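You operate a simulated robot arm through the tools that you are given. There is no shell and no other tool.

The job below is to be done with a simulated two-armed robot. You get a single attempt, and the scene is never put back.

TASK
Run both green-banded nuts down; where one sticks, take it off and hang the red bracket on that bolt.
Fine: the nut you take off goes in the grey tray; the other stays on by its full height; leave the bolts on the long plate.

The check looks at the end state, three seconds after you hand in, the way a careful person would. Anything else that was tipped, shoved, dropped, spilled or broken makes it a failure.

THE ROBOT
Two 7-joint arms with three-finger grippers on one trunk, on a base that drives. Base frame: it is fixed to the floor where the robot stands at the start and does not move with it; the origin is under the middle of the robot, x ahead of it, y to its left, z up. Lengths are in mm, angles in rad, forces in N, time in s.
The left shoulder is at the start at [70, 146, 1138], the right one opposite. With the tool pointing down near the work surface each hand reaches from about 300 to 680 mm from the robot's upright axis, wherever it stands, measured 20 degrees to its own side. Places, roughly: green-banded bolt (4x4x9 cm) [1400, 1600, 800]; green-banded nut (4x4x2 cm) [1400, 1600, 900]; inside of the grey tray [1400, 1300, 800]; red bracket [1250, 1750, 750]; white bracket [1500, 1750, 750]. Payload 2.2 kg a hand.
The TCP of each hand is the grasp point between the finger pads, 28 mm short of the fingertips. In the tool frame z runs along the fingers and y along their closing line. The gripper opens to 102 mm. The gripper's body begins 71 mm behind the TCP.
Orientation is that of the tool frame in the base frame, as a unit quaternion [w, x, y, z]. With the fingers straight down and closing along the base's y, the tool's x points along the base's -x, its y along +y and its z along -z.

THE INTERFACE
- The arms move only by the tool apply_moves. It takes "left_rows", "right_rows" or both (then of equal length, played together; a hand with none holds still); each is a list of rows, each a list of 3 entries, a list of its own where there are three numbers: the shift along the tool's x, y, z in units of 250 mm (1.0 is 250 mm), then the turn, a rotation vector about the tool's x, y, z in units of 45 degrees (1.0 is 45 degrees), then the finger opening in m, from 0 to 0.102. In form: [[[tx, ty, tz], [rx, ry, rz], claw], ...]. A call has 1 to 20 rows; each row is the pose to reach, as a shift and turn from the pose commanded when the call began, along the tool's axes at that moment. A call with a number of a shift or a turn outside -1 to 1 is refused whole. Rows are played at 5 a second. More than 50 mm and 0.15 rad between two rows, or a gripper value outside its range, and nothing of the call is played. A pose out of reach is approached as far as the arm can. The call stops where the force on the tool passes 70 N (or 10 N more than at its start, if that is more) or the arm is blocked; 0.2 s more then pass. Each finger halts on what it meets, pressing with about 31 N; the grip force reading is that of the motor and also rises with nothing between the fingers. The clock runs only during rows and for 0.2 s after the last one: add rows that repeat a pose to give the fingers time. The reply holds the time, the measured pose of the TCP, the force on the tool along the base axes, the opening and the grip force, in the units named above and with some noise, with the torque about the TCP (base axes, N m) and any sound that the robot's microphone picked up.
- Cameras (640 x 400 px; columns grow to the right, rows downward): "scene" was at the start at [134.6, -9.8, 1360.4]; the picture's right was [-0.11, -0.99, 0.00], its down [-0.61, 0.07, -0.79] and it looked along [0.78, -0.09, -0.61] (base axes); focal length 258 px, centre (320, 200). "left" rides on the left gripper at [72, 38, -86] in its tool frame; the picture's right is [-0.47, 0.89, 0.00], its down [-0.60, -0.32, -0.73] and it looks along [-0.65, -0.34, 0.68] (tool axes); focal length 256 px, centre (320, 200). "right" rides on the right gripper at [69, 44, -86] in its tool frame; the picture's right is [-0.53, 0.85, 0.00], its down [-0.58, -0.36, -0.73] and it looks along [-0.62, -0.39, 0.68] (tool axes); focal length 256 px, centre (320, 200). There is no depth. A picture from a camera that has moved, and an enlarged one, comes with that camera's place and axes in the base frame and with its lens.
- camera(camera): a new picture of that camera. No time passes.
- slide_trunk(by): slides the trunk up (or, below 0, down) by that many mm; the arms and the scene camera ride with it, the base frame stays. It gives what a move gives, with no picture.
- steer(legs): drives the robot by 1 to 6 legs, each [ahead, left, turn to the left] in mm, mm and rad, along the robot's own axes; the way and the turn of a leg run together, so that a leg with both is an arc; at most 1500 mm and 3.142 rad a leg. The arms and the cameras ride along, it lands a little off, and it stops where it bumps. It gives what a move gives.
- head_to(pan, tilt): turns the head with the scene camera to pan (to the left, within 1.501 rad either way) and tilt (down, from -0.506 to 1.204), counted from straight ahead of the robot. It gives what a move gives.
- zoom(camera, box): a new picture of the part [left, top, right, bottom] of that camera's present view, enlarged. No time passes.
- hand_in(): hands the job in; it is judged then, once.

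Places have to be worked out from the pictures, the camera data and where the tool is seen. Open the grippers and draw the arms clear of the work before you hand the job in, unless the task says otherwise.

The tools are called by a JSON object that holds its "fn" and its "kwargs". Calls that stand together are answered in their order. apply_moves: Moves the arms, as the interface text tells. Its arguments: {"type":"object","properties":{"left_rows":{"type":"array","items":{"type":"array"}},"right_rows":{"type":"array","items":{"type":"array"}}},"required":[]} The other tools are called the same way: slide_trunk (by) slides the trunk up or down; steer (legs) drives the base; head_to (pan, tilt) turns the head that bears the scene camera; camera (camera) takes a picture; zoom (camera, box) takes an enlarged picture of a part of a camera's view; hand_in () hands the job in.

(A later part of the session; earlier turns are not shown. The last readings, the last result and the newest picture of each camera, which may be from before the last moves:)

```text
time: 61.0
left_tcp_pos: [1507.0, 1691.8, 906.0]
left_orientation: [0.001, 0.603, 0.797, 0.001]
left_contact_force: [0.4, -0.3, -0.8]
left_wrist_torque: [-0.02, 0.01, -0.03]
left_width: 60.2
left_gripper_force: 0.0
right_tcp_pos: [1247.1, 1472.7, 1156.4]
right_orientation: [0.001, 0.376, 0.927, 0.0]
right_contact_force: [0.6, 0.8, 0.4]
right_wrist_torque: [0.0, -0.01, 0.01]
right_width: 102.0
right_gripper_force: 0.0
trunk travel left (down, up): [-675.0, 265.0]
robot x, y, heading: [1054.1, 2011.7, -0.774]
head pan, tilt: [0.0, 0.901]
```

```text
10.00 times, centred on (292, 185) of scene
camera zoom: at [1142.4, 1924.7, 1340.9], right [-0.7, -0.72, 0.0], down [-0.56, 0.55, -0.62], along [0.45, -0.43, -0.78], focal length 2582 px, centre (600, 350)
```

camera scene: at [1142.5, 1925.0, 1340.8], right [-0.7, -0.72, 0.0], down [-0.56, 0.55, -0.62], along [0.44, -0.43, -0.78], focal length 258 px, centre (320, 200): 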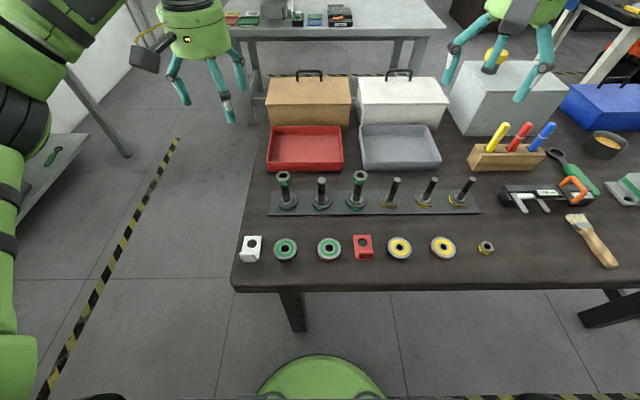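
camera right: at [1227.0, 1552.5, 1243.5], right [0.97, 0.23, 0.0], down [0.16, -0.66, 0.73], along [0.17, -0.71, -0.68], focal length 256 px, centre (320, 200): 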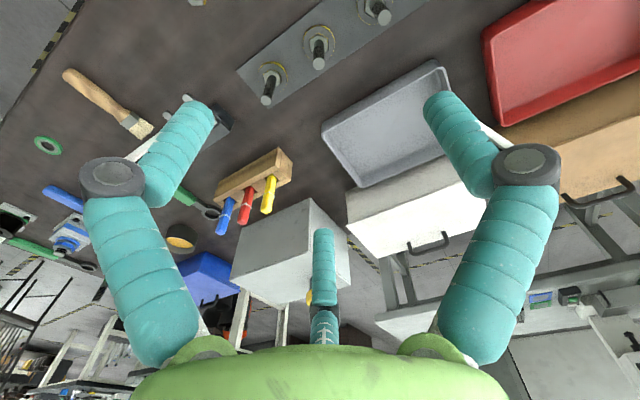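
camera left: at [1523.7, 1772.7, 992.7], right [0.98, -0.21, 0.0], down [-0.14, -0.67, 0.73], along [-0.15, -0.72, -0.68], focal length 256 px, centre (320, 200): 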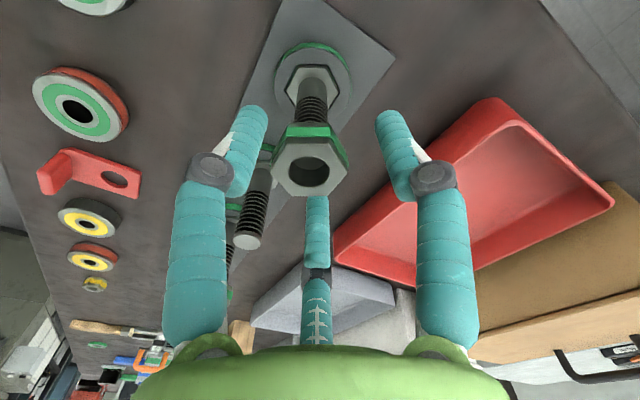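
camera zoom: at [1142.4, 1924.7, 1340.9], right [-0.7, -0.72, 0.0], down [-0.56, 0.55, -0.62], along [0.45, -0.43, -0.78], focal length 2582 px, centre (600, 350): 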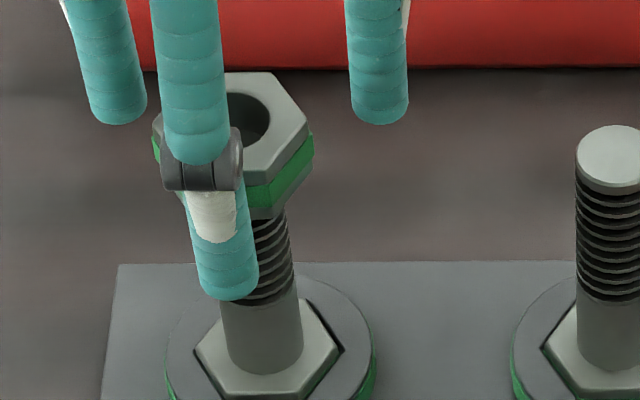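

Released, the nut's hole shows the bolt axis at ≈[1503, 1694.3] while my TCP sits ~4 mm off, so I correct that while turning back 30°. Meanwhile I bring the right hand above nut 4.

{"fn": "apply_moves", "kwargs": {"left_rows": [[[0.0144, -0.012, 0], [0, 0, -0.133], 0.06], [[0.0144, -0.012, 0], [0, 0, -0.267], 0.06], [[0.0144, -0.012, 0], [0, 0, -0.4], 0.06], [[0.0144, -0.012, 0], [0, 0, -0.533], 0.06], [[0.0144, -0.012, 0], [0, 0, -0.667], 0.06], [[0.0144, -0.012, 0], [0, 0, -0.667], 0.06]], "right_rows": [[[-0.026, 0.125, 0.125], [0, 0, 0], 0.08], [[-0.052, 0.25, 0.25], [0, 0, 0], 0.065], [[-0.079, 0.375, 0.377], [0, 0, 0], 0.065], [[-0.105, 0.5, 0.503], [0, 0, 0], 0.065], [[-0.131, 0.624, 0.628], [0, 0, 0], 0.065], [[-0.131, 0.624, 0.628], [0, 0, 0], 0.065]]}}

{"fn": "camera", "kwargs": {"camera": "left"}}

{"fn": "camera", "kwargs": {"camera": "right"}}

{"fn": "camera", "kwargs": {"camera": "scene"}}

```text
time: 62.5
left_tcp_pos: [1501.0, 1695.0, 907.4]
left_orientation: [0.0, 0.376, 0.927, 0.001]
left_contact_force: [-1.4, 0.3, 0.4]
left_wrist_torque: [-0.02, -0.02, 0.0]
left_width: 60.2
left_gripper_force: 0.0
right_tcp_pos: [1378.2, 1562.7, 999.8]
right_orientation: [0.001, 0.376, 0.926, -0.001]
right_contact_force: [0.0, -0.3, -0.2]
right_wrist_torque: [0.04, -0.01, -0.03]
right_width: 65.0
right_gripper_force: 0.0
trunk travel left (down, up): [-675.0, 265.0]
robot x, y, heading: [1053.8, 2015.4, -0.773]
head pan, tilt: [0.0, 0.901]
```

```text
taken
camera left: at [1476.4, 1773.4, 992.5], right [0.95, 0.31, 0.0], down [0.21, -0.65, 0.73], along [0.23, -0.69, -0.68], focal length 256 px, centre (320, 200)
```

left: 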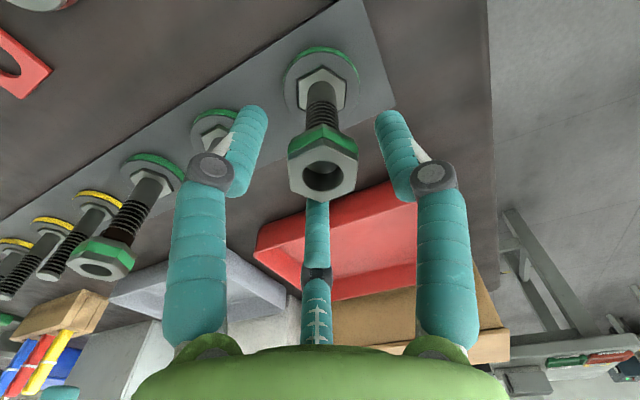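

```text
taken
camera right: at [1360.0, 1640.1, 1086.2], right [0.97, 0.23, 0.0], down [0.16, -0.66, 0.73], along [0.17, -0.71, -0.68], focal length 256 px, centre (320, 200)
```

right: 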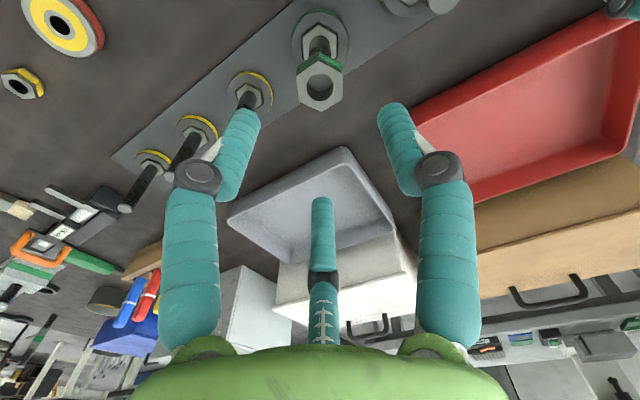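

```text
taken
camera scene: at [1141.4, 1924.8, 1341.0], right [-0.7, -0.72, 0.0], down [-0.56, 0.55, -0.62], along [0.45, -0.43, -0.78], focal length 258 px, centre (320, 200)
```

scene: 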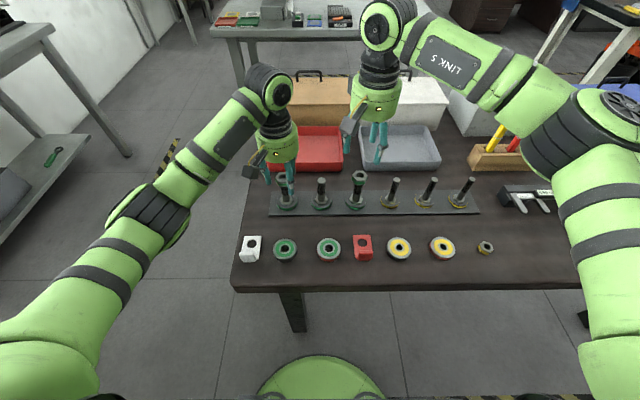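

Left nut is now ~2 mm off the tool axis and nut 4 sits at tool offset (3.7, 1.9) mm from the right hand. I correct both: the left runs one full 60° cycle while the right turns −30° and descends around nut 4.

{"fn": "apply_moves", "kwargs": {"left_rows": [[[-0.008, 0.008, 0], [0, 0, -0.167], 0.06], [[-0.008, 0.008, 0], [0, 0, -0.333], 0.06], [[-0.008, 0.008, 0], [0, 0, -0.5], 0.06], [[-0.008, 0.008, 0], [0, 0, -0.667], 0.06], [[-0.008, 0.008, 0], [0, 0, -0.667], 0.02], [[-0.008, 0.008, 0], [0, 0, -0.667], 0.02], [[-0.008, 0.008, 0], [0, 0, -0.477], 0.02], [[-0.008, 0.008, 0], [0, 0, -0.287], 0.02], [[-0.008, 0.008, 0], [0, 0, -0.097], 0.02], [[-0.008, 0.008, 0], [0, 0, 0.093], 0.02], [[-0.008, 0.008, 0], [0, 0, 0.283], 0.02], [[-0.008, 0.008, 0], [0, 0, 0.473], 0.02], [[-0.008, 0.008, 0], [0, 0, 0.663], 0.02], [[-0.008, 0.008, 0], [0, 0, 0.663], 0.02]], "right_rows": [[[0.0148, 0.0076, 0], [0, 0, -0.167], 0.065], [[0.0148, 0.0076, 0], [0, 0, -0.333], 0.065], [[0.0148, 0.0076, 0], [0, 0, -0.5], 0.065], [[0.0148, 0.0076, 0], [0, 0, -0.667], 0.065], [[0.0148, 0.0076, 0.08], [0, 0, -0.667], 0.065], [[0.0148, 0.0076, 0.16], [0, 0, -0.667], 0.065], [[0.0148, 0.0076, 0.24], [0, 0, -0.667], 0.065], [[0.0148, 0.0076, 0.3], [0, 0, -0.667], 0.065], [[0.0148, 0.0076, 0.34], [0, 0, -0.667], 0.065], [[0.0148, 0.0076, 0.376], [0, 0, -0.667], 0.065], [[0.0148, 0.0076, 0.376], [0, 0, -0.667], 0.065], [[0.0148, 0.0076, 0.376], [0, 0, -0.667], 0.065], [[0.0148, 0.0076, 0.376], [0, 0, -0.667], 0.065], [[0.0148, 0.0076, 0.376], [0, 0, -0.667], 0.065]]}}

{"fn": "camera", "kwargs": {"camera": "left"}}

{"fn": "camera", "kwargs": {"camera": "right"}}

{"fn": "zoom", "kwargs": {"camera": "scene", "box": [260, 140, 380, 215]}}

```text
time: 65.5
left_tcp_pos: [1504.2, 1694.5, 906.0]
left_orientation: [0.0, 0.603, 0.798, 0.001]
left_contact_force: [-7.6, 0.2, -7.8]
left_wrist_torque: [-0.03, 0.77, 0.02]
left_width: 30.7
left_gripper_force: 31.3
right_tcp_pos: [1377.6, 1564.4, 906.0]
right_orientation: [0.001, 0.123, 0.992, 0.0]
right_contact_force: [-0.7, 0.1, -0.9]
right_wrist_torque: [0.02, -0.03, -0.01]
right_width: 65.0
right_gripper_force: 0.1
trunk travel left (down, up): [-675.0, 265.0]
robot x, y, heading: [1053.1, 2011.6, -0.77]
head pan, tilt: [0.0, 0.901]
```

```text
taken
camera left: at [1520.9, 1775.1, 991.7], right [0.98, -0.21, 0.0], down [-0.14, -0.67, 0.73], along [-0.15, -0.71, -0.68], focal length 256 px, centre (320, 200)
```

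left: 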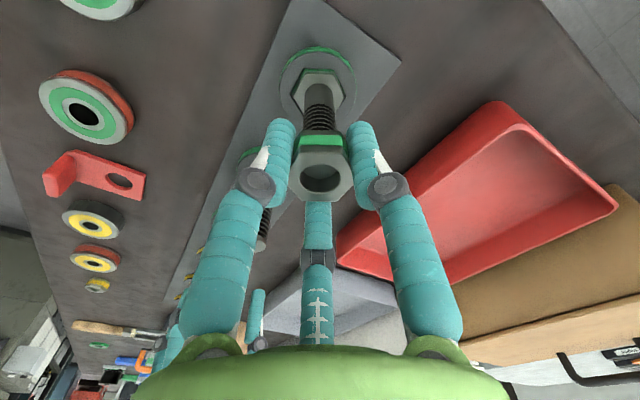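

```text
taken
camera right: at [1322.0, 1622.8, 992.7], right [0.72, 0.69, 0.0], down [0.47, -0.49, 0.73], along [0.5, -0.53, -0.68], focal length 256 px, centre (320, 200)
```

right: 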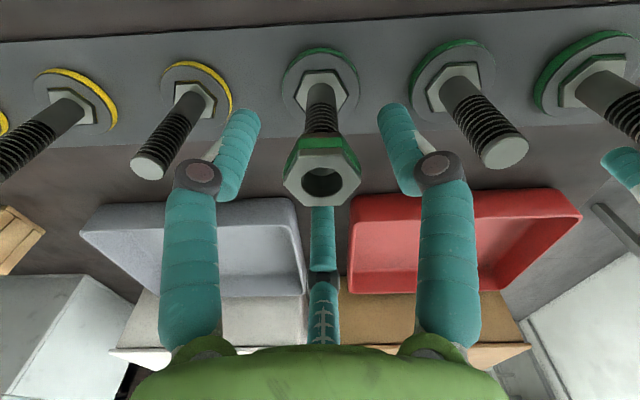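

```text
5.33 times, centred on (320, 178) of scene
camera zoom: at [1142.0, 1924.2, 1340.8], right [-0.7, -0.72, 0.0], down [-0.56, 0.55, -0.62], along [0.45, -0.43, -0.78], focal length 1377 px, centre (320, 320)
```

zoom: 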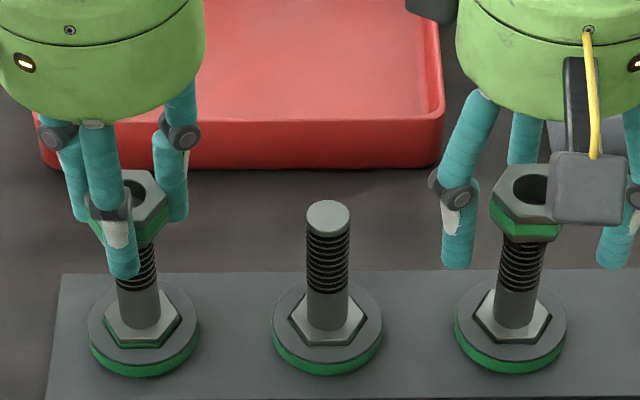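

Left: after 120° in total the tool is being pulled down 8 N, so the nut is threading down. The right hand is centred on nut 4 within ~2 mm; now the left releases and turns back to mid-angle while the right grips and makes its first 30° turn.

{"fn": "apply_moves", "kwargs": {"left_rows": [[[0, 0, 0], [0, 0, 0], 0.06], [[0.0015, -0.0054, 0.002], [0, 0, 0], 0.06], [[0.0015, -0.0054, 0.004], [0, 0, -0.167], 0.06], [[0.0015, -0.0054, 0.004], [0, 0, -0.333], 0.06], [[0.0015, -0.0054, 0.004], [0, 0, -0.5], 0.06], [[0.0015, -0.0054, 0.004], [0, 0, -0.667], 0.06], [[0.0015, -0.0054, 0.004], [0, 0, -0.667], 0.06]], "right_rows": [[[-0.004, 0.001, 0], [0, 0, 0], 0.02], [[-0.004, 0.001, 0], [0, 0, 0], 0.02], [[-0.004, 0.001, 0], [0, 0, 0.167], 0.02], [[-0.004, 0.001, 0.001], [0, 0, 0.333], 0.02], [[-0.004, 0.001, 0.001], [0, 0, 0.5], 0.02], [[-0.004, 0.001, 0.002], [0, 0, 0.667], 0.02], [[-0.004, 0.001, 0.002], [0, 0, 0.667], 0.02]]}}

{"fn": "camera", "kwargs": {"camera": "left"}}

{"fn": "camera", "kwargs": {"camera": "right"}}

```text
time: 67.0
left_tcp_pos: [1503.9, 1693.7, 905.3]
left_orientation: [0.001, 0.374, 0.928, 0.0]
left_contact_force: [0.2, 0.6, 0.2]
left_wrist_torque: [0.02, -0.02, 0.0]
left_width: 59.8
left_gripper_force: 0.0
right_tcp_pos: [1379.6, 1566.5, 904.8]
right_orientation: [0.001, 0.377, 0.926, -0.001]
right_contact_force: [0.1, -4.5, 0.1]
right_wrist_torque: [-0.36, -0.08, -0.01]
right_width: 30.9
right_gripper_force: 31.0
trunk travel left (down, up): [-675.0, 265.0]
robot x, y, heading: [1053.1, 2011.5, -0.767]
head pan, tilt: [0.0, 0.901]
```

```text
taken
camera left: at [1478.6, 1772.3, 990.4], right [0.95, 0.32, 0.0], down [0.22, -0.65, 0.73], along [0.23, -0.69, -0.68], focal length 256 px, centre (320, 200)
```

left: 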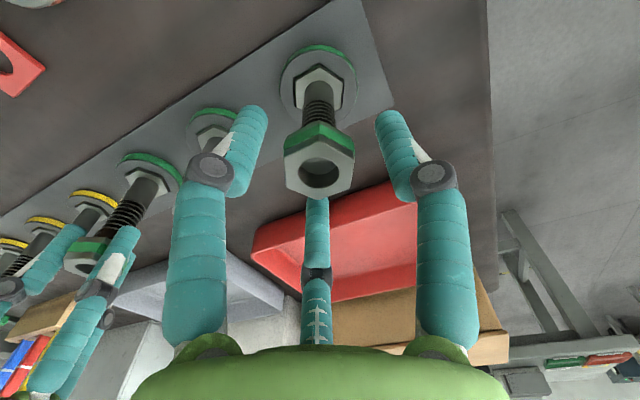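

```text
taken
camera right: at [1360.4, 1644.5, 992.3], right [0.97, 0.23, 0.0], down [0.16, -0.66, 0.73], along [0.17, -0.71, -0.68], focal length 256 px, centre (320, 200)
```

right: 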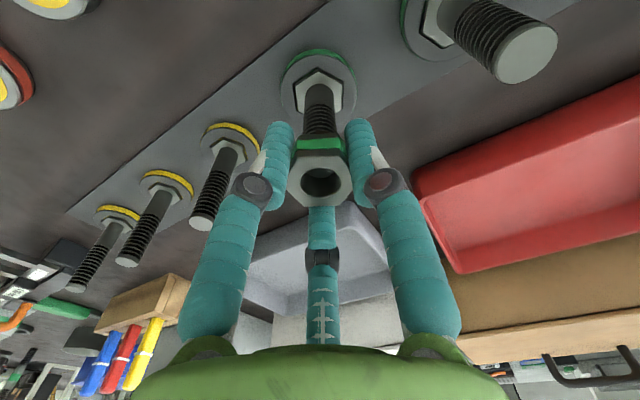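

Both nuts are well between the fingers. I start the synchronized cycles: each call turns each nut 60° clockwise, following down slightly.

{"fn": "apply_moves", "kwargs": {"left_rows": [[[0, 0, 0], [0, 0, -0.167], 0.054], [[0, 0, 0], [0, 0, -0.333], 0.054], [[0, 0, 0], [0, 0, -0.5], 0.054], [[0, 0, 0], [0, 0, -0.667], 0.054], [[0, 0, 0], [0, 0, -0.667], 0.02], [[0, 0, 0], [0, 0, -0.667], 0.02], [[0, 0, 0.0004], [0, 0, -0.477], 0.02], [[0, 0, 0.0008], [0, 0, -0.287], 0.02], [[0, 0, 0.0012], [0, 0, -0.097], 0.02], [[0, 0, 0.0016], [0, 0, 0.093], 0.02], [[0, 0, 0.002], [0, 0, 0.283], 0.02], [[0, 0, 0.0024], [0, 0, 0.473], 0.02], [[0, 0, 0.0028], [0, 0, 0.663], 0.02], [[0, 0, 0.0028], [0, 0, 0.663], 0.054], [[0, 0, 0.0028], [0, 0, 0.5], 0.054], [[0, 0, 0.0028], [0, 0, 0.333], 0.054], [[0, 0, 0.0028], [0, 0, 0.167], 0.054], [[0, 0, 0.0028], [0, 0, 0], 0.054], [[0, 0, 0.0028], [0, 0, 0], 0.054]], "right_rows": [[[0, 0, 0.0004], [0, 0, 0.167], 0.02], [[0, 0, 0.0008], [0, 0, 0.333], 0.02], [[0, 0, 0.0012], [0, 0, 0.5], 0.02], [[0, 0, 0.0014], [0, 0, 0.667], 0.02], [[0, 0, 0.0014], [0, 0, 0.667], 0.054], [[0, 0, 0.0014], [0, 0, 0.667], 0.054], [[0, 0, 0.0014], [0, 0, 0.477], 0.054], [[0, 0, 0.0014], [0, 0, 0.287], 0.054], [[0, 0, 0.0014], [0, 0, 0.097], 0.054], [[0, 0, 0.0014], [0, 0, -0.093], 0.054], [[0, 0, 0.0014], [0, 0, -0.283], 0.054], [[0, 0, 0.0014], [0, 0, -0.473], 0.054], [[0, 0, 0.0014], [0, 0, -0.663], 0.054], [[0, 0, 0.0014], [0, 0, -0.663], 0.02], [[0, 0, 0.0014], [0, 0, -0.663], 0.02], [[0, 0, 0.0018], [0, 0, -0.497], 0.02], [[0, 0, 0.0022], [0, 0, -0.332], 0.02], [[0, 0, 0.0026], [0, 0, -0.166], 0.02], [[0, 0, 0.0028], [0, 0, 0], 0.02]]}}

{"fn": "camera", "kwargs": {"camera": "left"}}

{"fn": "camera", "kwargs": {"camera": "right"}}

{"fn": "zoom", "kwargs": {"camera": "scene", "box": [260, 140, 380, 215]}}

```text
time: 71.0
left_tcp_pos: [1503.5, 1693.9, 903.4]
left_orientation: [0.0, 0.373, 0.928, 0.001]
left_contact_force: [0.2, -0.1, 0.7]
left_wrist_torque: [0.0, 0.03, 0.02]
left_width: 54.1
left_gripper_force: 0.0
right_tcp_pos: [1379.1, 1565.4, 906.5]
right_orientation: [0.001, 0.376, 0.927, 0.0]
right_contact_force: [-4.3, -4.4, 0.3]
right_wrist_torque: [-0.16, -0.01, 1.14]
right_width: 34.3
right_gripper_force: 30.3
trunk travel left (down, up): [-675.0, 265.0]
robot x, y, heading: [1054.7, 2012.5, -0.77]
head pan, tilt: [0.0, 0.901]
```

```text
taken
camera left: at [1477.6, 1771.7, 990.1], right [0.95, 0.32, 0.0], down [0.22, -0.65, 0.73], along [0.23, -0.69, -0.68], focal length 256 px, centre (320, 200)
```

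left: 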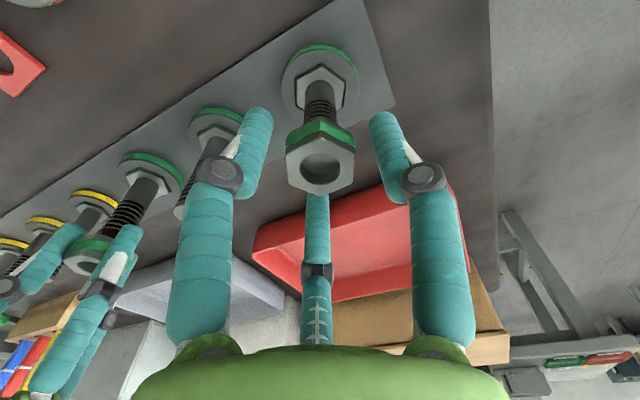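

```text
taken
camera right: at [1360.1, 1644.8, 992.0], right [0.97, 0.23, 0.0], down [0.16, -0.66, 0.73], along [0.17, -0.71, -0.68], focal length 256 px, centre (320, 200)
```

right: 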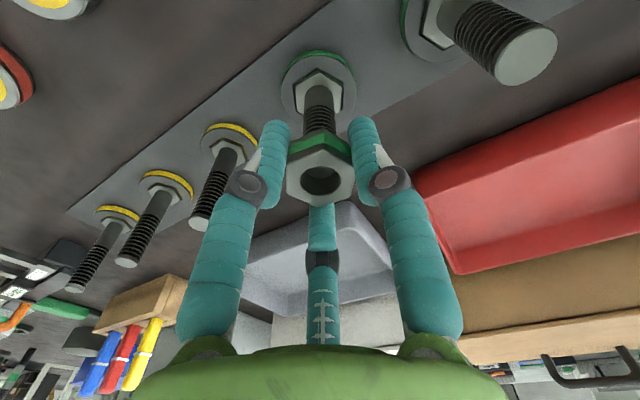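

```text
5.33 times, centred on (320, 178) of scene
camera zoom: at [1141.6, 1924.2, 1340.9], right [-0.7, -0.72, 0.0], down [-0.56, 0.55, -0.62], along [0.45, -0.43, -0.78], focal length 1377 px, centre (320, 320)
```

zoom: 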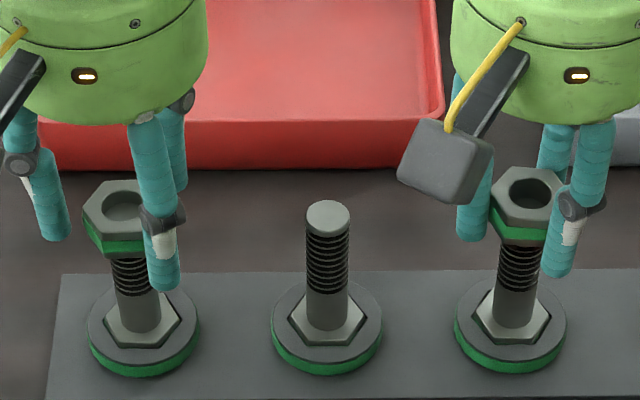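

Left nut 6 has visibly come down ~9 mm in half a turn, so the lead is coarse. Nut 4 did not follow: torque 1.14 N·m and a 34 mm width mean the fingers slipped on it. I release the right to inspect it, and run nut 6 on, following down ~3 mm per 60°.

{"fn": "apply_moves", "kwargs": {"left_rows": [[[0, 0, 0.006], [0, 0, -0.167], 0.054], [[0, 0, 0.012], [0, 0, -0.333], 0.054], [[0, 0, 0.018], [0, 0, -0.5], 0.054], [[0, 0, 0.022], [0, 0, -0.667], 0.054], [[0, 0, 0.022], [0, 0, -0.667], 0.02], [[0, 0, 0.022], [0, 0, -0.667], 0.02], [[0, 0, 0.0235], [0, 0, -0.477], 0.02], [[0, 0, 0.025], [0, 0, -0.287], 0.02], [[0, 0, 0.0265], [0, 0, -0.097], 0.02], [[0, 0, 0.028], [0, 0, 0.093], 0.02], [[0, 0, 0.0295], [0, 0, 0.283], 0.02], [[0, 0, 0.031], [0, 0, 0.473], 0.02], [[0, 0, 0.0325], [0, 0, 0.663], 0.02], [[0, 0, 0.0325], [0, 0, 0.663], 0.02]], "right_rows": [[[0, 0, 0], [0, 0, 0], 0.06], [[0, 0, 0], [0, 0, 0], 0.06], [[0, 0, 0], [0, 0, 0], 0.06], [[0, 0, 0], [0, 0, 0], 0.06], [[0, 0, 0], [0, 0, 0], 0.06], [[0, 0, 0], [0, 0, 0], 0.06], [[0, 0, 0], [0, 0, 0], 0.06], [[0, 0, 0], [0, 0, 0], 0.06], [[0, 0, 0], [0, 0, 0], 0.06], [[0, 0, 0], [0, 0, 0], 0.06], [[0, 0, 0], [0, 0, 0], 0.06], [[0, 0, 0], [0, 0, 0], 0.06], [[0, 0, 0], [0, 0, 0], 0.06], [[0, 0, 0], [0, 0, 0], 0.06]]}}

{"fn": "zoom", "kwargs": {"camera": "right", "box": [240, 60, 400, 240]}}

{"fn": "camera", "kwargs": {"camera": "left"}}

{"fn": "zoom", "kwargs": {"camera": "scene", "box": [260, 140, 380, 215]}}

```text
time: 74.0
left_tcp_pos: [1501.5, 1694.8, 896.5]
left_orientation: [0.0, 0.602, 0.799, 0.001]
left_contact_force: [-3.3, -0.2, 5.2]
left_wrist_torque: [-0.07, 0.37, -0.01]
left_width: 30.4
left_gripper_force: 30.6
right_tcp_pos: [1379.6, 1567.0, 906.1]
right_orientation: [0.001, 0.376, 0.927, 0.0]
right_contact_force: [-0.1, -0.5, 0.2]
right_wrist_torque: [-0.03, 0.01, 0.01]
right_width: 59.7
right_gripper_force: 0.1
trunk travel left (down, up): [-675.0, 265.0]
robot x, y, heading: [1055.7, 2013.1, -0.771]
head pan, tilt: [0.0, 0.901]
```

```text
2.22 times, centred on (320, 150) of right
camera zoom: at [1360.0, 1645.7, 992.4], right [0.97, 0.23, 0.0], down [0.16, -0.66, 0.73], along [0.17, -0.71, -0.68], focal length 569 px, centre (320, 311)
```

zoom: 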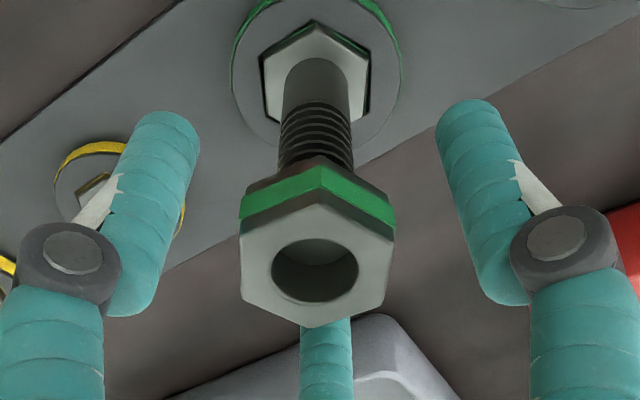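

```text
taken
camera left: at [1518.8, 1776.1, 982.2], right [0.98, -0.2, 0.0], down [-0.14, -0.67, 0.73], along [-0.15, -0.72, -0.68], focal length 256 px, centre (320, 200)
```

left: 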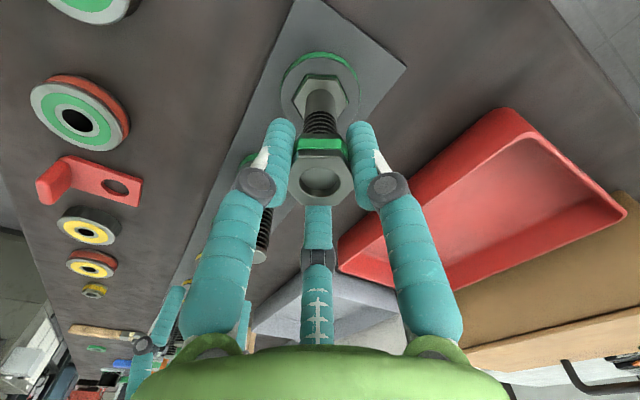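

```text
5.33 times, centred on (320, 178) of scene
camera zoom: at [1141.4, 1925.5, 1341.0], right [-0.7, -0.72, 0.0], down [-0.56, 0.55, -0.62], along [0.45, -0.43, -0.78], focal length 1377 px, centre (320, 320)
```

zoom: 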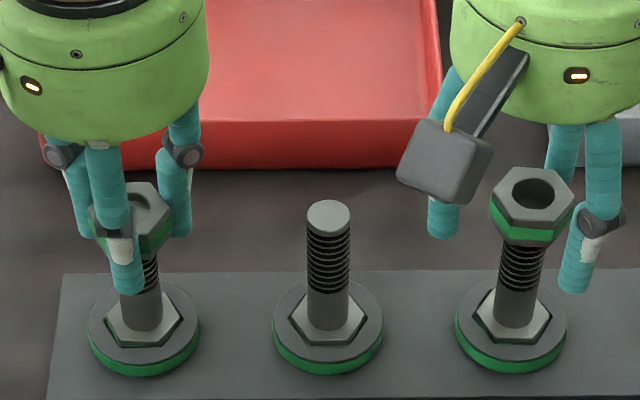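

Nut 4 turned about 60° and then stayed put while the fingers slipped, whereas nut 6 keeps turning with almost no torque. I re-test nut 4 with a fresh aligned grip and a small turn, while the left hand releases and turns back.

{"fn": "apply_moves", "kwargs": {"left_rows": [[[0, 0, 0], [0, 0, 0], 0.054], [[0, 0, 0], [0, 0, -0.167], 0.054], [[0, 0, 0], [0, 0, -0.333], 0.054], [[0, 0, 0], [0, 0, -0.5], 0.054], [[0, 0, 0], [0, 0, -0.667], 0.054], [[0, 0, 0], [0, 0, -0.667], 0.054], [[0, 0, 0], [0, 0, -0.667], 0.054], [[0, 0, 0], [0, 0, -0.667], 0.054]], "right_rows": [[[0, 0, 0], [0, 0, -0.167], 0.054], [[0, 0, 0], [0, 0, -0.333], 0.054], [[0, 0, 0], [0, 0, -0.5], 0.054], [[0, 0, 0], [0, 0, -0.667], 0.054], [[0, 0, 0], [0, 0, -0.667], 0.02], [[0, 0, 0], [0, 0, -0.667], 0.02], [[0, 0, 0], [0, 0, -0.6], 0.02], [[0, 0, 0], [0, 0, -0.5], 0.02]]}}

{"fn": "camera", "kwargs": {"camera": "left"}}

{"fn": "zoom", "kwargs": {"camera": "right", "box": [240, 60, 400, 240]}}

```text
time: 75.8
left_tcp_pos: [1502.4, 1694.3, 897.2]
left_orientation: [0.001, 0.374, 0.927, 0.001]
left_contact_force: [0.1, -0.5, -0.4]
left_wrist_torque: [-0.01, 0.02, 0.01]
left_width: 54.1
left_gripper_force: 0.0
right_tcp_pos: [1378.4, 1568.4, 904.4]
right_orientation: [0.0, 0.189, 0.982, 0.0]
right_contact_force: [-2.5, -3.0, 1.6]
right_wrist_torque: [-0.21, 0.05, 0.4]
right_width: 30.6
right_gripper_force: 31.0
trunk travel left (down, up): [-675.0, 265.0]
robot x, y, heading: [1054.3, 2010.4, -0.769]
head pan, tilt: [0.0, 0.901]
```

```text
taken
camera left: at [1477.4, 1772.9, 982.0], right [0.95, 0.32, 0.0], down [0.22, -0.65, 0.73], along [0.23, -0.69, -0.68], focal length 256 px, centre (320, 200)
```

left: 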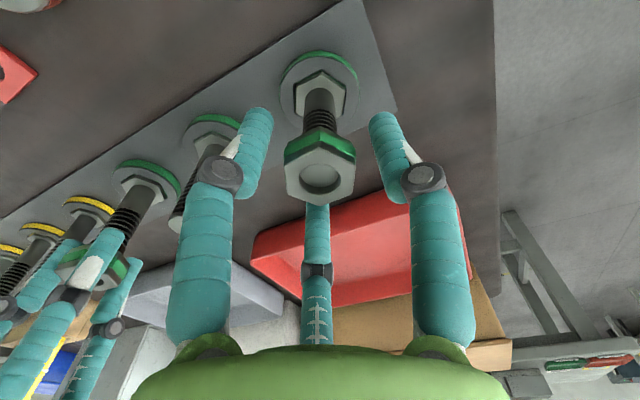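

```text
2.22 times, centred on (320, 150) of right
camera zoom: at [1331.7, 1632.3, 991.4], right [0.81, 0.59, 0.0], down [0.4, -0.55, 0.73], along [0.43, -0.59, -0.68], focal length 569 px, centre (320, 311)
```

zoom: 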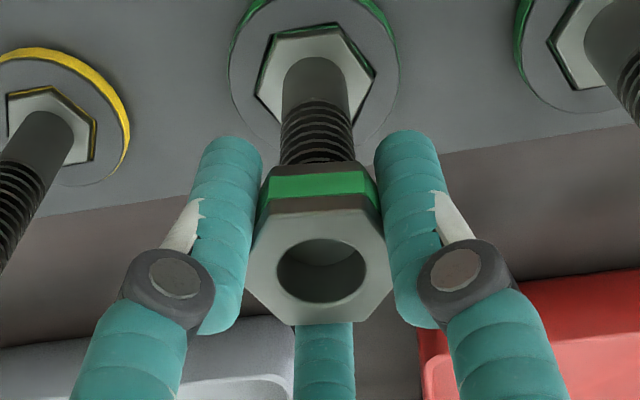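

Turning nut 4 only 7.5° already gives 0.4 N·m of resistance where nut 6 shows none. I push it ~13° further to confirm it sticks, while nut 6 gets another full 60° cycle.

{"fn": "apply_moves", "kwargs": {"left_rows": [[[0, 0, 0.002], [0, 0, -0.167], 0.054], [[0, 0, 0.004], [0, 0, -0.333], 0.054], [[0, 0, 0.006], [0, 0, -0.5], 0.054], [[0, 0, 0.008], [0, 0, -0.667], 0.054], [[0, 0, 0.008], [0, 0, -0.667], 0.02], [[0, 0, 0.008], [0, 0, -0.667], 0.02], [[0, 0, 0.009], [0, 0, -0.477], 0.02], [[0, 0, 0.0105], [0, 0, -0.287], 0.02], [[0, 0, 0.012], [0, 0, -0.097], 0.02], [[0, 0, 0.0135], [0, 0, 0.093], 0.02], [[0, 0, 0.015], [0, 0, 0.283], 0.02], [[0, 0, 0.0165], [0, 0, 0.473], 0.02], [[0, 0, 0.018], [0, 0, 0.663], 0.02], [[0, 0, 0.018], [0, 0, 0.663], 0.02]], "right_rows": [[[0, 0, 0], [0, 0, 0], 0.02], [[0, 0, 0], [0, 0, 0], 0.02], [[0, 0, 0], [0, 0, 0], 0.02], [[0, 0, 0], [0, 0, 0], 0.02], [[0, 0, 0], [0, 0, 0], 0.02], [[0, 0, 0], [0, 0, 0], 0.02], [[0, 0, 0], [0, 0, 0], 0.02], [[0, 0, 0], [0, 0, 0], 0.02], [[0, 0, 0], [0, 0, 0], 0.02], [[0, 0, 0], [0, 0, 0.05], 0.02], [[0, 0, 0], [0, 0, 0.1], 0.02], [[0, 0, 0], [0, 0, 0.15], 0.02], [[0, 0, 0], [0, 0, 0.2], 0.02], [[0, 0, 0], [0, 0, 0.25], 0.02]]}}

{"fn": "camera", "kwargs": {"camera": "left"}}

{"fn": "zoom", "kwargs": {"camera": "right", "box": [240, 60, 400, 240]}}

{"fn": "zoom", "kwargs": {"camera": "scene", "box": [260, 140, 380, 215]}}

```text
time: 78.8
left_tcp_pos: [1501.4, 1695.1, 893.6]
left_orientation: [0.001, 0.6, 0.8, 0.0]
left_contact_force: [-1.3, 9.6, 9.3]
left_wrist_torque: [0.59, 0.27, -0.02]
left_width: 30.9
left_gripper_force: 31.0
right_tcp_pos: [1378.7, 1567.0, 906.5]
right_orientation: [0.0, 0.284, 0.959, 0.0]
right_contact_force: [-2.1, -6.6, -5.7]
right_wrist_torque: [-0.31, -0.01, 0.71]
right_width: 31.8
right_gripper_force: 31.0
trunk travel left (down, up): [-675.0, 265.0]
robot x, y, heading: [1052.0, 2012.1, -0.77]
head pan, tilt: [0.0, 0.901]
```

```text
taken
camera left: at [1518.3, 1776.0, 978.1], right [0.98, -0.2, 0.0], down [-0.14, -0.67, 0.73], along [-0.14, -0.72, -0.68], focal length 256 px, centre (320, 200)
```

left: 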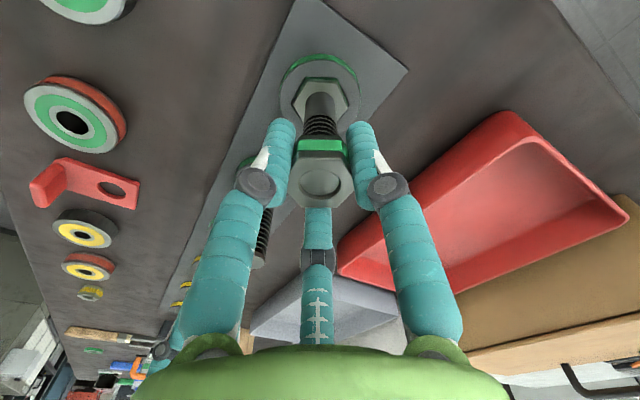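

```text
2.22 times, centred on (320, 150) of right
camera zoom: at [1345.2, 1640.7, 991.9], right [0.91, 0.42, 0.0], down [0.28, -0.62, 0.73], along [0.31, -0.66, -0.68], focal length 569 px, centre (320, 311)
```

zoom: 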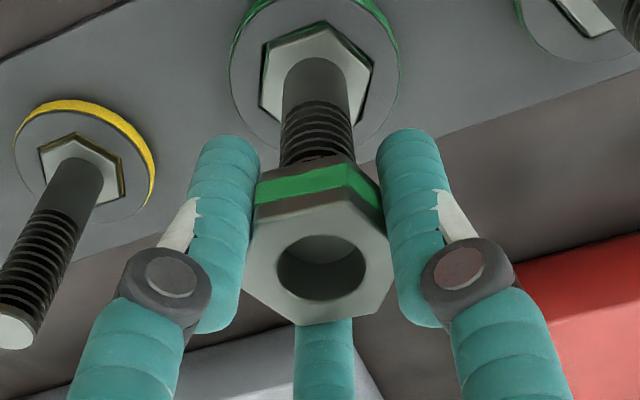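

```text
5.33 times, centred on (320, 178) of scene
camera zoom: at [1141.0, 1925.9, 1341.1], right [-0.7, -0.72, 0.0], down [-0.56, 0.55, -0.62], along [0.45, -0.43, -0.78], focal length 1377 px, centre (320, 320)
```

zoom: 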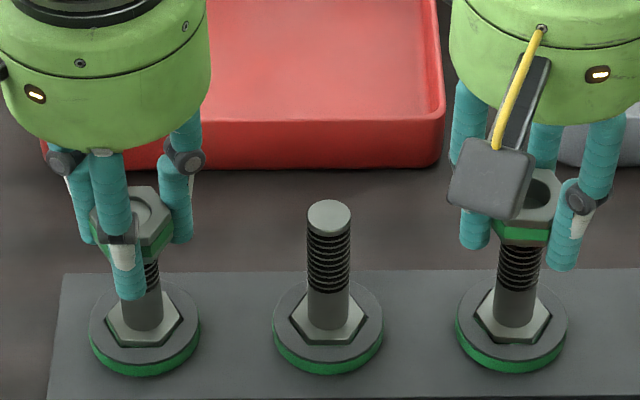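

Nut 4 is confirmed stuck: torque climbs with angle (0.71 N·m) while the nut stays put. I check nut 6's engagement more closely.

{"fn": "zoom", "kwargs": {"camera": "left", "box": [260, 50, 380, 220]}}

{"fn": "zoom", "kwargs": {"camera": "scene", "box": [260, 165, 324, 205]}}

```text
2.35 times, centred on (320, 135) of left
camera zoom: at [1518.3, 1776.0, 978.1], right [0.98, -0.2, 0.0], down [-0.14, -0.67, 0.73], along [-0.14, -0.72, -0.68], focal length 602 px, centre (320, 353)
```

zoom: 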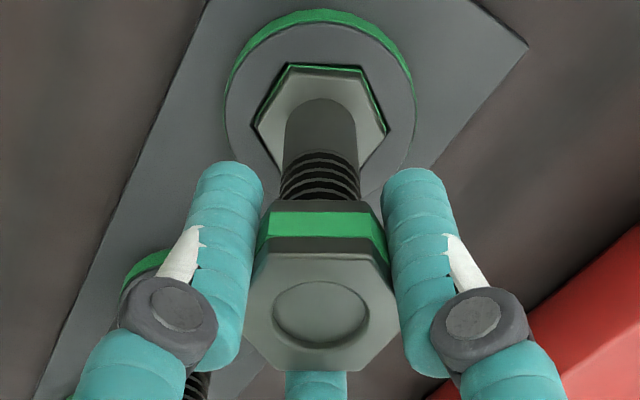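

```text
10.00 times, centred on (292, 185) of scene
camera zoom: at [1141.0, 1925.9, 1341.1], right [-0.7, -0.72, 0.0], down [-0.56, 0.55, -0.62], along [0.45, -0.43, -0.78], focal length 2582 px, centre (600, 350)
```

zoom: 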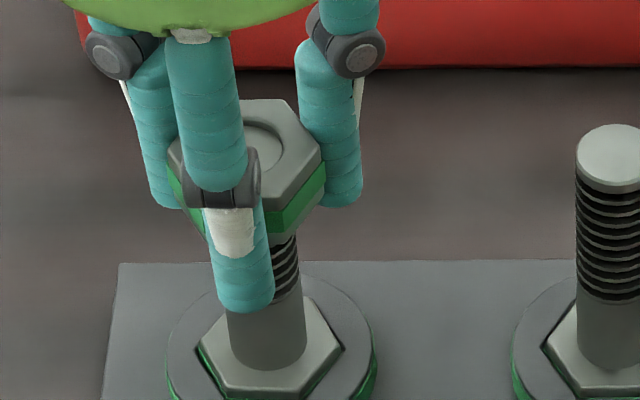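

Nut 6 now has the bolt end nearly flush with its top. I set the left back to mid-angle, and start unscrewing the stuck nut 4: release, re-grip on the flats at +30°, turn counter-clockwise to mid-angle.

{"fn": "apply_moves", "kwargs": {"left_rows": [[[0, 0, 0], [0, 0, 0], 0.054], [[0, 0, 0], [0, 0, -0.167], 0.054], [[0, 0, 0], [0, 0, -0.333], 0.054], [[0, 0, 0], [0, 0, -0.5], 0.054], [[0, 0, 0], [0, 0, -0.667], 0.054], [[0, 0, 0], [0, 0, -0.667], 0.054], [[0, 0, 0], [0, 0, -0.667], 0.054], [[0, 0, 0], [0, 0, -0.667], 0.054], [[0, 0, 0], [0, 0, -0.667], 0.054], [[0, 0, 0], [0, 0, -0.667], 0.054], [[0, 0, 0], [0, 0, -0.667], 0.054], [[0, 0, 0], [0, 0, -0.667], 0.054], [[0, 0, 0], [0, 0, -0.667], 0.054]], "right_rows": [[[0, 0, 0], [0, 0, 0], 0.054], [[0, 0, 0], [0, 0, 0.18], 0.054], [[0, 0, 0], [0, 0, 0.36], 0.054], [[0, 0, 0], [0, 0, 0.54], 0.054], [[0, 0, 0], [0, 0, 0.72], 0.054], [[0, 0, 0], [0, 0, 0.9], 0.054], [[0, 0, 0], [0, 0, 0.917], 0.02], [[0, 0, 0], [0, 0, 0.917], 0.02], [[0, 0, -0.001], [0, 0, 0.75], 0.02], [[0, 0, -0.002], [0, 0, 0.583], 0.02], [[0, 0, -0.003], [0, 0, 0.417], 0.02], [[0, 0, -0.004], [0, 0, 0.25], 0.02], [[0, 0, -0.004], [0, 0, 0.25], 0.02]]}}

{"fn": "camera", "kwargs": {"camera": "left"}}

{"fn": "zoom", "kwargs": {"camera": "right", "box": [240, 60, 400, 240]}}

{"fn": "zoom", "kwargs": {"camera": "scene", "box": [260, 140, 380, 215]}}

```text
time: 81.7
left_tcp_pos: [1502.0, 1694.7, 892.1]
left_orientation: [0.001, 0.372, 0.928, -0.001]
left_contact_force: [-0.3, -0.1, -0.5]
left_wrist_torque: [-0.03, 0.02, 0.03]
left_width: 53.9
left_gripper_force: 0.1
right_tcp_pos: [1379.6, 1566.2, 906.6]
right_orientation: [0.001, 0.376, 0.927, 0.0]
right_contact_force: [-3.7, -3.2, 8.8]
right_wrist_torque: [-0.1, 0.25, -0.04]
right_width: 30.6
right_gripper_force: 31.3
trunk travel left (down, up): [-675.0, 265.0]
robot x, y, heading: [1056.1, 2012.9, -0.774]
head pan, tilt: [0.0, 0.901]
```

```text
taken
camera left: at [1476.0, 1772.1, 978.0], right [0.95, 0.32, 0.0], down [0.22, -0.65, 0.73], along [0.23, -0.69, -0.68], focal length 256 px, centre (320, 200)
```

left: 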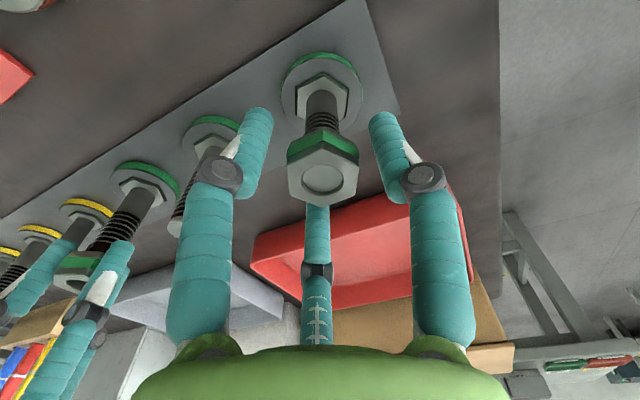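

```text
2.22 times, centred on (320, 150) of right
camera zoom: at [1360.1, 1645.2, 993.0], right [0.97, 0.23, 0.0], down [0.16, -0.66, 0.73], along [0.17, -0.71, -0.68], focal length 569 px, centre (320, 311)
```

zoom: 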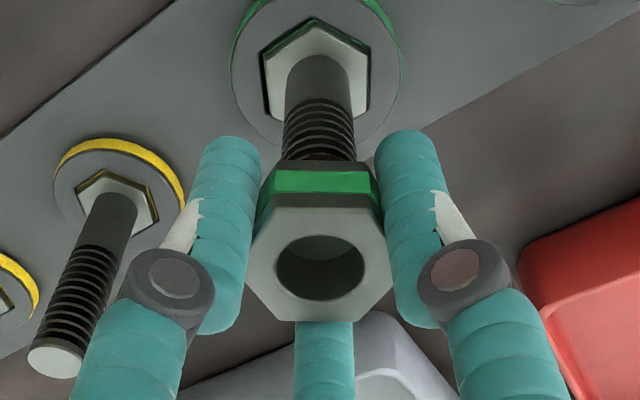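

```text
5.33 times, centred on (320, 178) of scene
camera zoom: at [1141.1, 1925.5, 1341.1], right [-0.7, -0.72, 0.0], down [-0.56, 0.55, -0.62], along [0.45, -0.43, -0.78], focal length 1377 px, centre (320, 320)
```

zoom: 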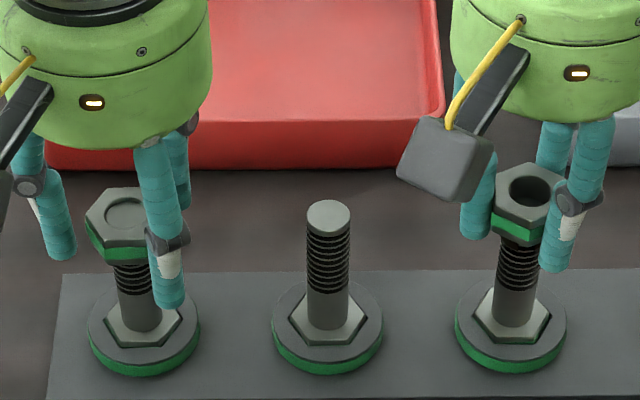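

Nut 4 unscrews freely counter-clockwise (torque ≈0, pushing the tool up), and nut 6 sits ~10 mm lower than at the start. I run both on together: nut 6 clockwise, nut 4 counter-clockwise, 60° each.

{"fn": "apply_moves", "kwargs": {"left_rows": [[[0, 0, 0], [0, 0, -0.167], 0.054], [[0, 0, 0], [0, 0, -0.333], 0.054], [[0, 0, 0], [0, 0, -0.5], 0.054], [[0, 0, 0], [0, 0, -0.667], 0.054], [[0, 0, 0], [0, 0, -0.667], 0.02], [[0, 0, 0], [0, 0, -0.667], 0.02], [[0, 0, 0.001], [0, 0, -0.477], 0.02], [[0, 0, 0.002], [0, 0, -0.287], 0.02], [[0, 0, 0.003], [0, 0, -0.097], 0.02], [[0, 0, 0.004], [0, 0, 0.093], 0.02], [[0, 0, 0.005], [0, 0, 0.283], 0.02], [[0, 0, 0.006], [0, 0, 0.473], 0.02], [[0, 0, 0.007], [0, 0, 0.663], 0.02], [[0, 0, 0.007], [0, 0, 0.663], 0.054], [[0, 0, 0.007], [0, 0, 0.5], 0.054], [[0, 0, 0.007], [0, 0, 0.333], 0.054], [[0, 0, 0.007], [0, 0, 0.167], 0.054], [[0, 0, 0.007], [0, 0, 0], 0.054], [[0, 0, 0.007], [0, 0, 0], 0.054]], "right_rows": [[[0, 0, -0.003], [0, 0, -0.167], 0.02], [[0, 0, -0.004], [0, 0, -0.333], 0.02], [[0, 0, -0.005], [0, 0, -0.5], 0.02], [[0, 0, -0.006], [0, 0, -0.667], 0.02], [[0, 0, -0.006], [0, 0, -0.667], 0.054], [[0, 0, -0.006], [0, 0, -0.667], 0.054], [[0, 0, -0.006], [0, 0, -0.477], 0.054], [[0, 0, -0.006], [0, 0, -0.287], 0.054], [[0, 0, -0.006], [0, 0, -0.097], 0.054], [[0, 0, -0.006], [0, 0, 0.093], 0.054], [[0, 0, -0.006], [0, 0, 0.283], 0.054], [[0, 0, -0.006], [0, 0, 0.473], 0.054], [[0, 0, -0.006], [0, 0, 0.663], 0.054], [[0, 0, -0.006], [0, 0, 0.663], 0.02], [[0, 0, -0.006], [0, 0, 0.663], 0.02], [[0, 0, -0.007], [0, 0, 0.497], 0.02], [[0, 0, -0.008], [0, 0, 0.332], 0.02], [[0, 0, -0.009], [0, 0, 0.166], 0.02], [[0, 0, -0.01], [0, 0, 0], 0.02]]}}

{"fn": "camera", "kwargs": {"camera": "left"}}

{"fn": "zoom", "kwargs": {"camera": "right", "box": [240, 60, 400, 240]}}

{"fn": "zoom", "kwargs": {"camera": "scene", "box": [260, 140, 380, 215]}}

```text
time: 85.7
left_tcp_pos: [1502.8, 1695.6, 891.9]
left_orientation: [0.0, 0.37, 0.929, 0.0]
left_contact_force: [0.5, 0.3, -0.9]
left_wrist_torque: [-0.01, 0.01, 0.01]
left_width: 53.8
left_gripper_force: 0.0
right_tcp_pos: [1379.5, 1566.7, 909.7]
right_orientation: [0.001, 0.375, 0.927, 0.0]
right_contact_force: [-2.5, -3.4, 4.6]
right_wrist_torque: [-0.3, 0.31, -0.06]
right_width: 31.2
right_gripper_force: 31.3
trunk travel left (down, up): [-675.0, 265.0]
robot x, y, heading: [1053.3, 2011.5, -0.77]
head pan, tilt: [0.0, 0.901]
```

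```text
taken
camera left: at [1476.8, 1773.4, 976.5], right [0.95, 0.32, 0.0], down [0.22, -0.65, 0.73], along [0.24, -0.69, -0.68], focal length 256 px, centre (320, 200)
```

left: 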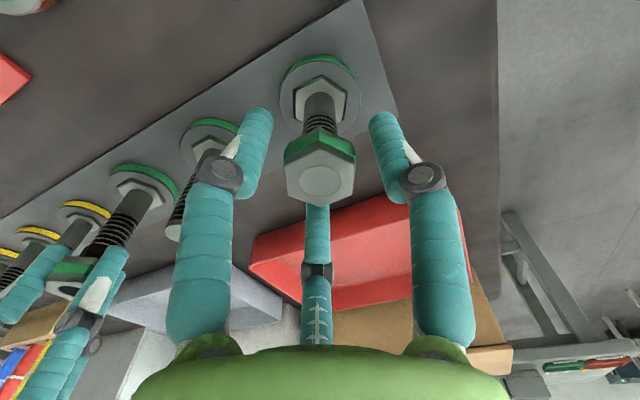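

```text
2.22 times, centred on (320, 150) of right
camera zoom: at [1359.7, 1645.7, 995.4], right [0.97, 0.23, 0.0], down [0.16, -0.66, 0.73], along [0.17, -0.71, -0.68], focal length 569 px, centre (320, 311)
```

zoom: 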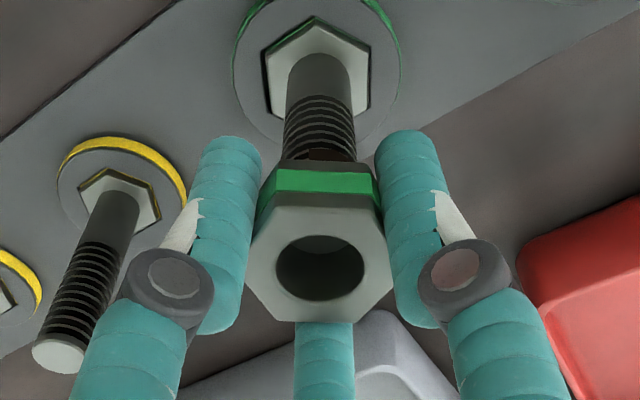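

```text
5.33 times, centred on (320, 178) of scene
camera zoom: at [1141.4, 1924.6, 1341.0], right [-0.7, -0.72, 0.0], down [-0.56, 0.55, -0.62], along [0.45, -0.43, -0.78], focal length 1377 px, centre (320, 320)
```

zoom: 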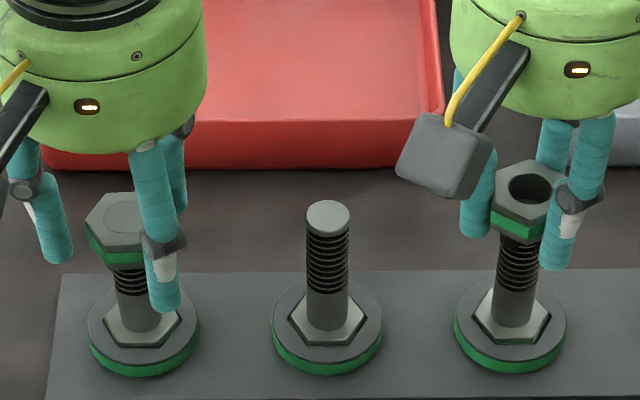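

Nut 6's top is now flush with the bolt end and nut 4 is rising. I repeat the combined cycle.

{"fn": "apply_moves", "kwargs": {"left_rows": [[[0, 0, 0], [0, 0, -0.167], 0.054], [[0, 0, 0], [0, 0, -0.333], 0.054], [[0, 0, 0], [0, 0, -0.5], 0.054], [[0, 0, 0], [0, 0, -0.665], 0.054], [[0, 0, 0], [0, 0, -0.665], 0.02], [[0, 0, 0], [0, 0, -0.665], 0.02], [[0, 0, 0.001], [0, 0, -0.475], 0.02], [[0, 0, 0.002], [0, 0, -0.285], 0.02], [[0, 0, 0.003], [0, 0, -0.095], 0.02], [[0, 0, 0.004], [0, 0, 0.095], 0.02], [[0, 0, 0.006], [0, 0, 0.285], 0.02], [[0, 0, 0.007], [0, 0, 0.475], 0.02], [[0, 0, 0.008], [0, 0, 0.665], 0.02], [[0, 0, 0.008], [0, 0, 0.665], 0.054], [[0, 0, 0.008], [0, 0, 0.5], 0.054], [[0, 0, 0.008], [0, 0, 0.333], 0.054], [[0, 0, 0.008], [0, 0, 0.167], 0.054], [[0, 0, 0.008], [0, 0, 0], 0.054], [[0, 0, 0.008], [0, 0, 0], 0.054]], "right_rows": [[[0, 0, -0.003], [0, 0, -0.167], 0.02], [[0, 0, -0.004], [0, 0, -0.333], 0.02], [[0, 0, -0.005], [0, 0, -0.5], 0.02], [[0, 0, -0.006], [0, 0, -0.665], 0.02], [[0, 0, -0.006], [0, 0, -0.665], 0.054], [[0, 0, -0.006], [0, 0, -0.665], 0.054], [[0, 0, -0.006], [0, 0, -0.475], 0.054], [[0, 0, -0.006], [0, 0, -0.285], 0.054], [[0, 0, -0.006], [0, 0, -0.095], 0.054], [[0, 0, -0.006], [0, 0, 0.095], 0.054], [[0, 0, -0.006], [0, 0, 0.285], 0.054], [[0, 0, -0.006], [0, 0, 0.475], 0.054], [[0, 0, -0.006], [0, 0, 0.665], 0.054], [[0, 0, -0.006], [0, 0, 0.665], 0.02], [[0, 0, -0.006], [0, 0, 0.665], 0.02], [[0, 0, -0.007], [0, 0, 0.497], 0.02], [[0, 0, -0.008], [0, 0, 0.332], 0.02], [[0, 0, -0.009], [0, 0, 0.166], 0.02], [[0, 0, -0.01], [0, 0, 0], 0.02]]}}

{"fn": "camera", "kwargs": {"camera": "left"}}

{"fn": "zoom", "kwargs": {"camera": "right", "box": [240, 60, 400, 240]}}

{"fn": "zoom", "kwargs": {"camera": "scene", "box": [260, 140, 380, 215]}}

```text
time: 89.7
left_tcp_pos: [1502.9, 1694.9, 890.0]
left_orientation: [0.001, 0.37, 0.929, -0.001]
left_contact_force: [0.1, -0.3, -0.9]
left_wrist_torque: [0.0, -0.02, 0.01]
left_width: 54.0
left_gripper_force: 0.1
right_tcp_pos: [1378.8, 1567.8, 911.4]
right_orientation: [0.0, 0.375, 0.927, 0.0]
right_contact_force: [-1.0, -2.9, 7.5]
right_wrist_torque: [-0.06, 0.25, -0.07]
right_width: 31.2
right_gripper_force: 30.3
trunk travel left (down, up): [-675.0, 265.0]
robot x, y, heading: [1053.1, 2014.8, -0.772]
head pan, tilt: [0.0, 0.901]
```

```text
taken
camera left: at [1476.9, 1772.4, 974.2], right [0.95, 0.32, 0.0], down [0.22, -0.65, 0.73], along [0.24, -0.69, -0.68], focal length 256 px, centre (320, 200)
```

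left: 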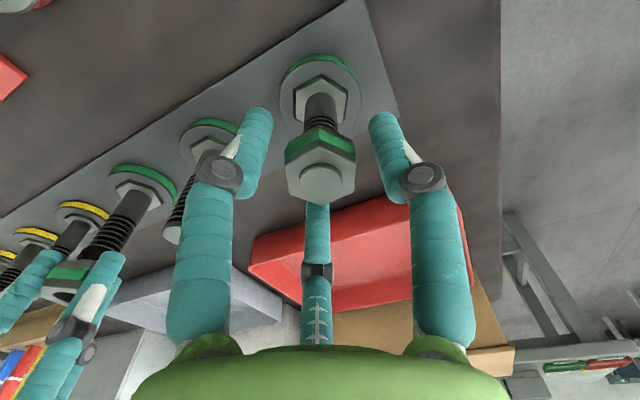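

```text
2.22 times, centred on (320, 150) of right
camera zoom: at [1359.7, 1645.7, 998.3], right [0.97, 0.23, 0.0], down [0.16, -0.66, 0.73], along [0.17, -0.71, -0.68], focal length 569 px, centre (320, 311)
```

zoom: 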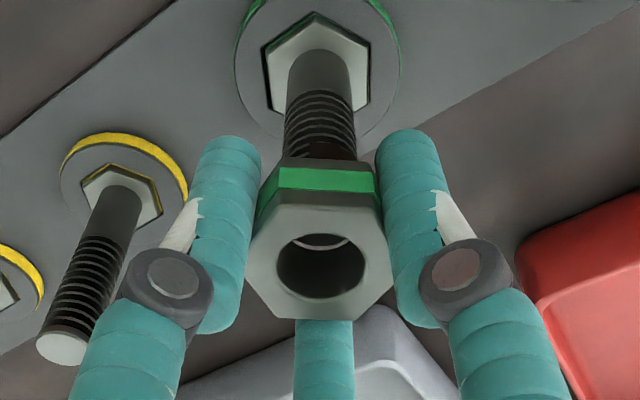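

```text
5.33 times, centred on (320, 178) of scene
camera zoom: at [1141.5, 1925.2, 1341.0], right [-0.7, -0.72, 0.0], down [-0.56, 0.55, -0.62], along [0.45, -0.43, -0.78], focal length 1377 px, centre (320, 320)
```

zoom: 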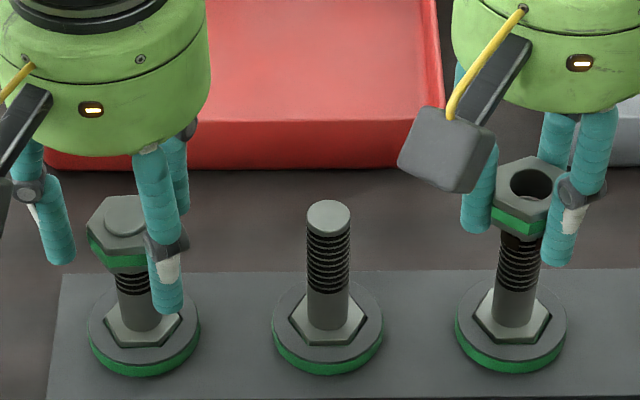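

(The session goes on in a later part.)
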